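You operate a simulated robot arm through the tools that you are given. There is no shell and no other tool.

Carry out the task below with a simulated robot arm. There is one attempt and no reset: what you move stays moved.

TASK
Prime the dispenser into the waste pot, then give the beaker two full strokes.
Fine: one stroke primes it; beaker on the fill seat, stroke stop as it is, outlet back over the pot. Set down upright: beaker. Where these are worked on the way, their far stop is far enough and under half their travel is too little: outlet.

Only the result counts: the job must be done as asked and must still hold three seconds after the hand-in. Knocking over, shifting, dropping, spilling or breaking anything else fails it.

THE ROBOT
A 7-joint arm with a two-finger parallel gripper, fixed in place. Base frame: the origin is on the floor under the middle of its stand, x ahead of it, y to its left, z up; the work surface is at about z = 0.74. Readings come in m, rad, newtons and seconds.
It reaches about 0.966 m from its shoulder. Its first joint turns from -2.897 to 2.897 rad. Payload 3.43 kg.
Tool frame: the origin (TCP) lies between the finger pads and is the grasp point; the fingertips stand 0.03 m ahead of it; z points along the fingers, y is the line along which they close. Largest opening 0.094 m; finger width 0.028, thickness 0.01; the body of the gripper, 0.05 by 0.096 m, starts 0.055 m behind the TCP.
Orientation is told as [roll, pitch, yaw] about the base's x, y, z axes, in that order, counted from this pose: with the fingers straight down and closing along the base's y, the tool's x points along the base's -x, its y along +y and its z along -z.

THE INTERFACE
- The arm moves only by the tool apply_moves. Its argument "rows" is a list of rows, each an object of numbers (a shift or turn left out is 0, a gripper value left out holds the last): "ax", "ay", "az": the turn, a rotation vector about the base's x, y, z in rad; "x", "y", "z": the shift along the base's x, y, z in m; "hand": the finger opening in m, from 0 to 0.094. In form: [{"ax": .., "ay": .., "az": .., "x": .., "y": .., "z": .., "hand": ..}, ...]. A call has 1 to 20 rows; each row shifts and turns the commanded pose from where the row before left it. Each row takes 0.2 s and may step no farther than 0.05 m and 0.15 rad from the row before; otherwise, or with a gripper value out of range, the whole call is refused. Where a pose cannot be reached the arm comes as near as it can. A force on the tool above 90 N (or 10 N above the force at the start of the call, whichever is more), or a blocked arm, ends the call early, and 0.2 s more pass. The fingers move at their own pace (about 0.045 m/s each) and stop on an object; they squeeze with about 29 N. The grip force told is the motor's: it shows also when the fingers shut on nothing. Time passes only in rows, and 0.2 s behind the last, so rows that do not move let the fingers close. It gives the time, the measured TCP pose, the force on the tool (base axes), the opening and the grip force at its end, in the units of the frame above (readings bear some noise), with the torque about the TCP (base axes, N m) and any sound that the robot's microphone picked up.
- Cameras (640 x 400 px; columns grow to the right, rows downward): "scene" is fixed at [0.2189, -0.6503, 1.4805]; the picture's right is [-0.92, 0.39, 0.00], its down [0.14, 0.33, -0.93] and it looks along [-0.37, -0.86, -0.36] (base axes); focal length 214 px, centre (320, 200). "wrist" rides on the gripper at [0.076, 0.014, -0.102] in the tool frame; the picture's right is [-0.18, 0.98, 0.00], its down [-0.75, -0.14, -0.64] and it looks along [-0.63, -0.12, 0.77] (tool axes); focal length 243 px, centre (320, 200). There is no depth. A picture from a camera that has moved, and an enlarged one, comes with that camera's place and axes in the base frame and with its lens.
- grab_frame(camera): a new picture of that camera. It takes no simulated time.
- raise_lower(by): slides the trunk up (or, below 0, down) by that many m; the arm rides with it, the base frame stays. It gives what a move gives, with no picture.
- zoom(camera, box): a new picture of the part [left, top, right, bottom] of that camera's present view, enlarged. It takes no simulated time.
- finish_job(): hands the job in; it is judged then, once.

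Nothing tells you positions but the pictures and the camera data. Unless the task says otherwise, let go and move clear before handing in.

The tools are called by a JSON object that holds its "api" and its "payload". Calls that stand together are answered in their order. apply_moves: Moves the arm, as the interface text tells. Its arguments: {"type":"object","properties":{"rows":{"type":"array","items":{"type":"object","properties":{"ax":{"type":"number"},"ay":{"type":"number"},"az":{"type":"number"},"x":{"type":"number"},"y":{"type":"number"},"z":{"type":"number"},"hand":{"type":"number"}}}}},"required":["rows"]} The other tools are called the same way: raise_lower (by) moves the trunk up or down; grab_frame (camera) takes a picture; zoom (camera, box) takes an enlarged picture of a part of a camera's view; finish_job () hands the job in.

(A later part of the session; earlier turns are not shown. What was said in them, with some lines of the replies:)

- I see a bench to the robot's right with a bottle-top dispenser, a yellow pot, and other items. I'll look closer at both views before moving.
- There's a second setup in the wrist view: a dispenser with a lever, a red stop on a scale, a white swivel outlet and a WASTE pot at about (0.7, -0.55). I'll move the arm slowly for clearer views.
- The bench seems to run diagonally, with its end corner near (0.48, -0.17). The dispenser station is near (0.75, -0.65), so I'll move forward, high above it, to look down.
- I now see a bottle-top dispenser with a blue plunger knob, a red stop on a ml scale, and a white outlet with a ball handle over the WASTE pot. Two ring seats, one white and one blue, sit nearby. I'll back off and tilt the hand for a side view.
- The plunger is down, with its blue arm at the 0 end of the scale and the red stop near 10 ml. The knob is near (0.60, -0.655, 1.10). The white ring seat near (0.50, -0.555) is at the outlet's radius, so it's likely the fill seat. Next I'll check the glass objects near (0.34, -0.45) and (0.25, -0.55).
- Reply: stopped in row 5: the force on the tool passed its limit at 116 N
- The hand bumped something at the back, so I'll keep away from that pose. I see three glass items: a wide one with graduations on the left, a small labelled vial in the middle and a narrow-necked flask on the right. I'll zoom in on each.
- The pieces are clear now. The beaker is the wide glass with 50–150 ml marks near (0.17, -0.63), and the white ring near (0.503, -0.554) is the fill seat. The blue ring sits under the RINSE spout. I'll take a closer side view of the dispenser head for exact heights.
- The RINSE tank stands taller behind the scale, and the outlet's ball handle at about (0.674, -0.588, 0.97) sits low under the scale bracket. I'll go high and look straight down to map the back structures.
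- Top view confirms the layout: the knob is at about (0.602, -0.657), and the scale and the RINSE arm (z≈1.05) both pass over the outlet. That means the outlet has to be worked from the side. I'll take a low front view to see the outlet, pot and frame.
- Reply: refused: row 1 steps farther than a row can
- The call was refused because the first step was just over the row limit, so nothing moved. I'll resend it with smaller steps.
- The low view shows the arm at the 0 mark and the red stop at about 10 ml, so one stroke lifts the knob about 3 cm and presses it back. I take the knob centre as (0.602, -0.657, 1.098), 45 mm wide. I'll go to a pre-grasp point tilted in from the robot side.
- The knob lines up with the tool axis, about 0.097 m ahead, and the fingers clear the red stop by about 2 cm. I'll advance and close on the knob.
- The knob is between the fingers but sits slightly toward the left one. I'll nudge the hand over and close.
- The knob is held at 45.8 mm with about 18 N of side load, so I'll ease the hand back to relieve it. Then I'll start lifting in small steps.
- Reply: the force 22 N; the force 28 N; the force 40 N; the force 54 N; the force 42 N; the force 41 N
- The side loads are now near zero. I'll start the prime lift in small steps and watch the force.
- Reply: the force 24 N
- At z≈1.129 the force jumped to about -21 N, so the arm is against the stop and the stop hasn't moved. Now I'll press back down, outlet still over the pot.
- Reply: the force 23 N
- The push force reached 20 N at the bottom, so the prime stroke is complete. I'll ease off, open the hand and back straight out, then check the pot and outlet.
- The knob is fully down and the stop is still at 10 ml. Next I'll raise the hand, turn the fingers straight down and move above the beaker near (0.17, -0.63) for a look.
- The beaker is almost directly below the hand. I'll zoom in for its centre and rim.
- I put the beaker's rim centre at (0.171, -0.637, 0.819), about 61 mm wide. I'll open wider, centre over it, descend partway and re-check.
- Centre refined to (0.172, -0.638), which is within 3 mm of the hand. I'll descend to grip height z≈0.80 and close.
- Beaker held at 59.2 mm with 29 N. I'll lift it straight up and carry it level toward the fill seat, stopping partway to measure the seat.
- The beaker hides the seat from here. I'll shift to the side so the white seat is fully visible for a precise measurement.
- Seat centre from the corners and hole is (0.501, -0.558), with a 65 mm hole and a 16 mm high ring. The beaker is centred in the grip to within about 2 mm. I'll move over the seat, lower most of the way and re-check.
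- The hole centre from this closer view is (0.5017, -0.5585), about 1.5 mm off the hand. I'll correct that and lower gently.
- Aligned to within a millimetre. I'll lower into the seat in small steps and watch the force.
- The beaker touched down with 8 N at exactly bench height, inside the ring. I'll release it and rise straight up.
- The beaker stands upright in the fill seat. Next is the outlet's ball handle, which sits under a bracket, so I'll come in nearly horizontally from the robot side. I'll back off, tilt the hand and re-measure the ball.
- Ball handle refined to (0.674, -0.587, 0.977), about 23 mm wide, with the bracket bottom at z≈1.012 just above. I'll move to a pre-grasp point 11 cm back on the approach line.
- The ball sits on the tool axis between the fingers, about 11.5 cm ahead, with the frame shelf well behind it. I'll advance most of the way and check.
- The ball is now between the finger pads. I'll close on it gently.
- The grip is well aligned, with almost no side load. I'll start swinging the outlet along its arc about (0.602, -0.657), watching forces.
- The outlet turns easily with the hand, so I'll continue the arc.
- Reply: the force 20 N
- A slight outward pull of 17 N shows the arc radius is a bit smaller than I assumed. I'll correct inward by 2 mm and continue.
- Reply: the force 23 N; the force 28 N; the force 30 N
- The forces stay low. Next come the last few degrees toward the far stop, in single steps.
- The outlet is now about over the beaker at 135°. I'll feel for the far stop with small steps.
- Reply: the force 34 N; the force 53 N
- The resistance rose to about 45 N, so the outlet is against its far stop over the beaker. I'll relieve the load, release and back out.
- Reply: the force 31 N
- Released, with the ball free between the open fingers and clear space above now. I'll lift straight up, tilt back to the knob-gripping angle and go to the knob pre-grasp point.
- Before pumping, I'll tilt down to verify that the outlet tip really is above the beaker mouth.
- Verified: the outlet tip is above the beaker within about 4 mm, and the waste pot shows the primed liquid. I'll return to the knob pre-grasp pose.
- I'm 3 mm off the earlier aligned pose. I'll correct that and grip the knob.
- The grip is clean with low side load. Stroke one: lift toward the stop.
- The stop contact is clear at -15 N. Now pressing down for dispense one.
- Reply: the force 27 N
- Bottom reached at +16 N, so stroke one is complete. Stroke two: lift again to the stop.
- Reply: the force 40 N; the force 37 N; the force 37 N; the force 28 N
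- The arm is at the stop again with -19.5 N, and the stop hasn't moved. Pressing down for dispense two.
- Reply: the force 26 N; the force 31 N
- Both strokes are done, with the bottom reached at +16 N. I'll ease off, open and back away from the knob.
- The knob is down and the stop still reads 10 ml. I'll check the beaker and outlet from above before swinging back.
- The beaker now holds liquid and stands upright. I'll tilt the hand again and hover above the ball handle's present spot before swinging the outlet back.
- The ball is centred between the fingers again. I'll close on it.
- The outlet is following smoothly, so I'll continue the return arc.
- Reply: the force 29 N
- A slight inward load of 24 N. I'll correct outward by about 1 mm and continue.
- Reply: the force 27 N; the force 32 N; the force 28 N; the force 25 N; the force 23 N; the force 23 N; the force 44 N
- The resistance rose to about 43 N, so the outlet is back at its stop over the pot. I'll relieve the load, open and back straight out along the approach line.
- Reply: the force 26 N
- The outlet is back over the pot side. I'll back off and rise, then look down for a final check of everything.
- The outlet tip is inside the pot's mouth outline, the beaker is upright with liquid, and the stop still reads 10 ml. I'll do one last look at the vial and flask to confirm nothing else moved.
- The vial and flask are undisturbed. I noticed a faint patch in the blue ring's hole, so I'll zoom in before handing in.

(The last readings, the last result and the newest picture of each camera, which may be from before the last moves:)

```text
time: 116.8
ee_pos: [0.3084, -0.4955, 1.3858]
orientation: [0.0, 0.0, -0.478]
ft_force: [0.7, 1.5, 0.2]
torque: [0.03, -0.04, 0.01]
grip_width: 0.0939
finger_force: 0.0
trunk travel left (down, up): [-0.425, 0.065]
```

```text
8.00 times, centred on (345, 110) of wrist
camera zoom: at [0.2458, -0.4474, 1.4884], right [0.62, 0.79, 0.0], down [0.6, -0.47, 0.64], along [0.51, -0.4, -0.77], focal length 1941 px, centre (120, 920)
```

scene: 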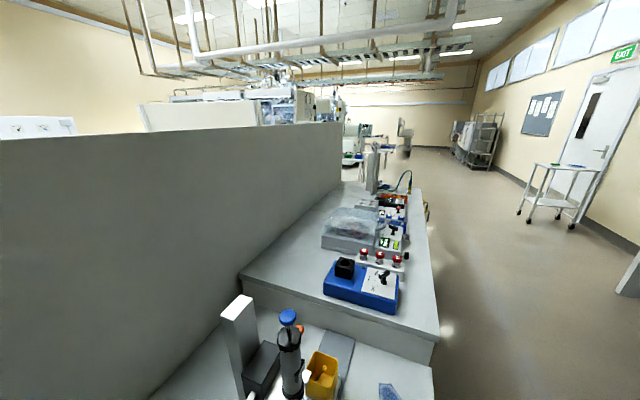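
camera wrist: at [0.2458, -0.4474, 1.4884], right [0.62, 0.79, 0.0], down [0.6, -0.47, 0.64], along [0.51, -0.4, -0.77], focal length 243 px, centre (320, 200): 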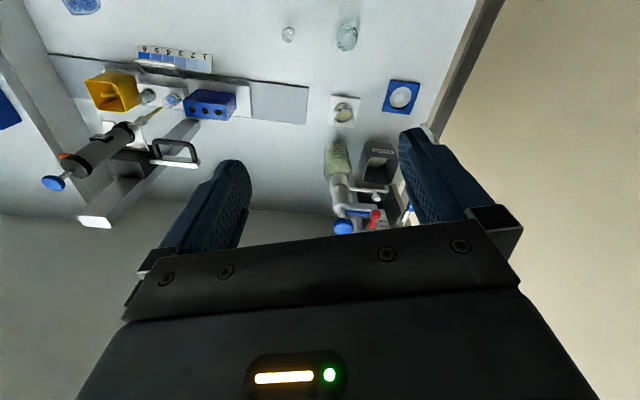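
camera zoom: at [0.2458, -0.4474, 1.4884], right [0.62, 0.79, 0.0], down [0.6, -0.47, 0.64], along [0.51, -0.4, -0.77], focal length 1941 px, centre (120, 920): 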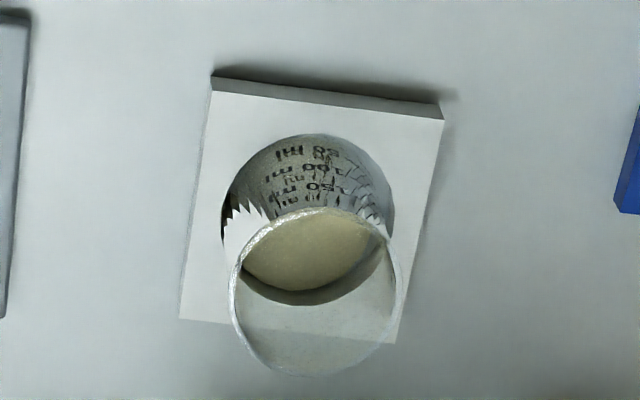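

There's a small clear puddle in the blue RINSE ring that I don't remember from early pictures. I'll return to the exact earlier top-view pose and compare the RINSE lever then and now.

{"api": "apply_moves", "payload": {"rows": [{"x": 0.0397, "y": -0.0095, "z": 0.0113}, {"x": 0.0397, "y": -0.0095, "z": 0.0113}, {"x": 0.0397, "y": -0.0095, "z": 0.0113}, {"x": 0.0397, "y": -0.0095, "z": 0.0113}, {"x": 0.0397, "y": -0.0095, "z": 0.0113}, {"x": 0.0397, "y": -0.0095, "z": 0.0113}, {}]}}

{"api": "grab_frame", "payload": {"camera": "wrist"}}

{"api": "zoom", "payload": {"camera": "wrist", "box": [200, 20, 440, 220]}}

{"api": "zoom", "payload": {"camera": "wrist", "box": [320, 0, 440, 100]}}

```text
time: 118.4
ee_pos: [0.5473, -0.5496, 1.4547]
orientation: [-0.002, -0.002, -0.477]
ft_force: [0.8, -0.2, 0.3]
torque: [-0.03, -0.01, 0.0]
grip_width: 0.0939
finger_force: 0.1
trunk travel left (down, up): [-0.425, 0.065]
```

```text
taken
camera wrist: at [0.4863, -0.5007, 1.5566], right [0.62, 0.79, 0.0], down [0.6, -0.47, 0.64], along [0.51, -0.4, -0.77], focal length 243 px, centre (320, 200)
```

wrist: 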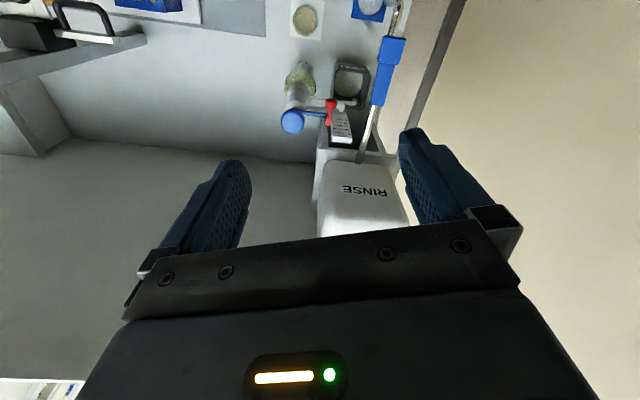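

```text
2.00 times, centred on (320, 120) of wrist
camera zoom: at [0.4863, -0.5007, 1.5566], right [0.62, 0.79, 0.0], down [0.6, -0.47, 0.64], along [0.51, -0.4, -0.77], focal length 485 px, centre (320, 360)
```

zoom: 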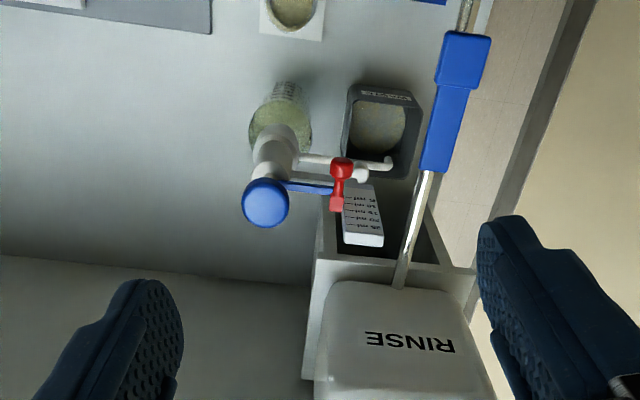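

```text
4.00 times, centred on (380, 50) of wrist
camera zoom: at [0.4863, -0.5007, 1.5566], right [0.62, 0.79, 0.0], down [0.6, -0.47, 0.64], along [0.51, -0.4, -0.77], focal length 970 px, centre (80, 800)
```

zoom: 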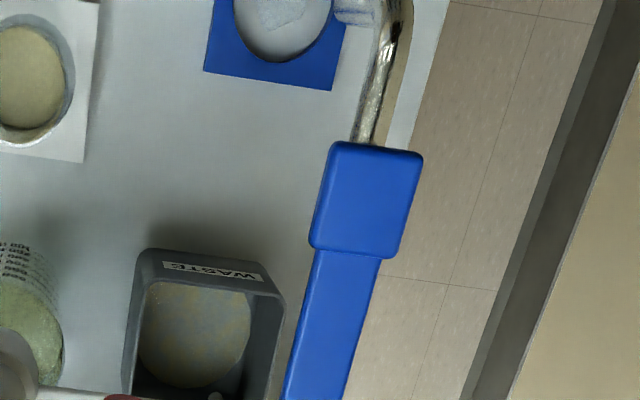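

Compared with the same view before the job, the lever, pot, outlet, stop and plunger are all where they started. The hand is clear. I can't tell what caused the small puddle under the RINSE spout; the lever is at rest and it isn't growing. Everything asked for is in place, so I'm handing in.

{"api": "finish_job", "payload": {}}

```text
The job is handed in.
```

I handed the job in with everything you asked for done. One thing may count against it: a small clear puddle appeared in the blue ring under the RINSE spout during the run.

- **Prime:** I gave one full stroke into the waste pot, lifting to the stroke stop and pressing back to the bottom. Liquid showed in the pot afterwards.
- **Beaker:** It is upright in the white fill seat. It got two full strokes with the outlet at its far stop above it, and it now holds liquid.
- **Outlet:** It is back against its stop over the waste pot.
- **Stroke stop:** It still reads about 10 ml, and the plunger is fully down.
- **Hand:** It is open and clear of everything.

**Puddle:** It is about 3 cm across, directly below the spout. I first noticed it in a picture taken just after I set the beaker down, and I don't think it was there before. I never deliberately touched the RINSE lever, and it is where it was at the start. I can't see the arm's own links in either camera, so I can't rule out that one brushed the lever. If so, this could count as a spill.

**Early bump:** Near the start, the arm stopped on a 116 N force while backing up to look around. I couldn't see what it met. I found nothing out of place in later pictures.
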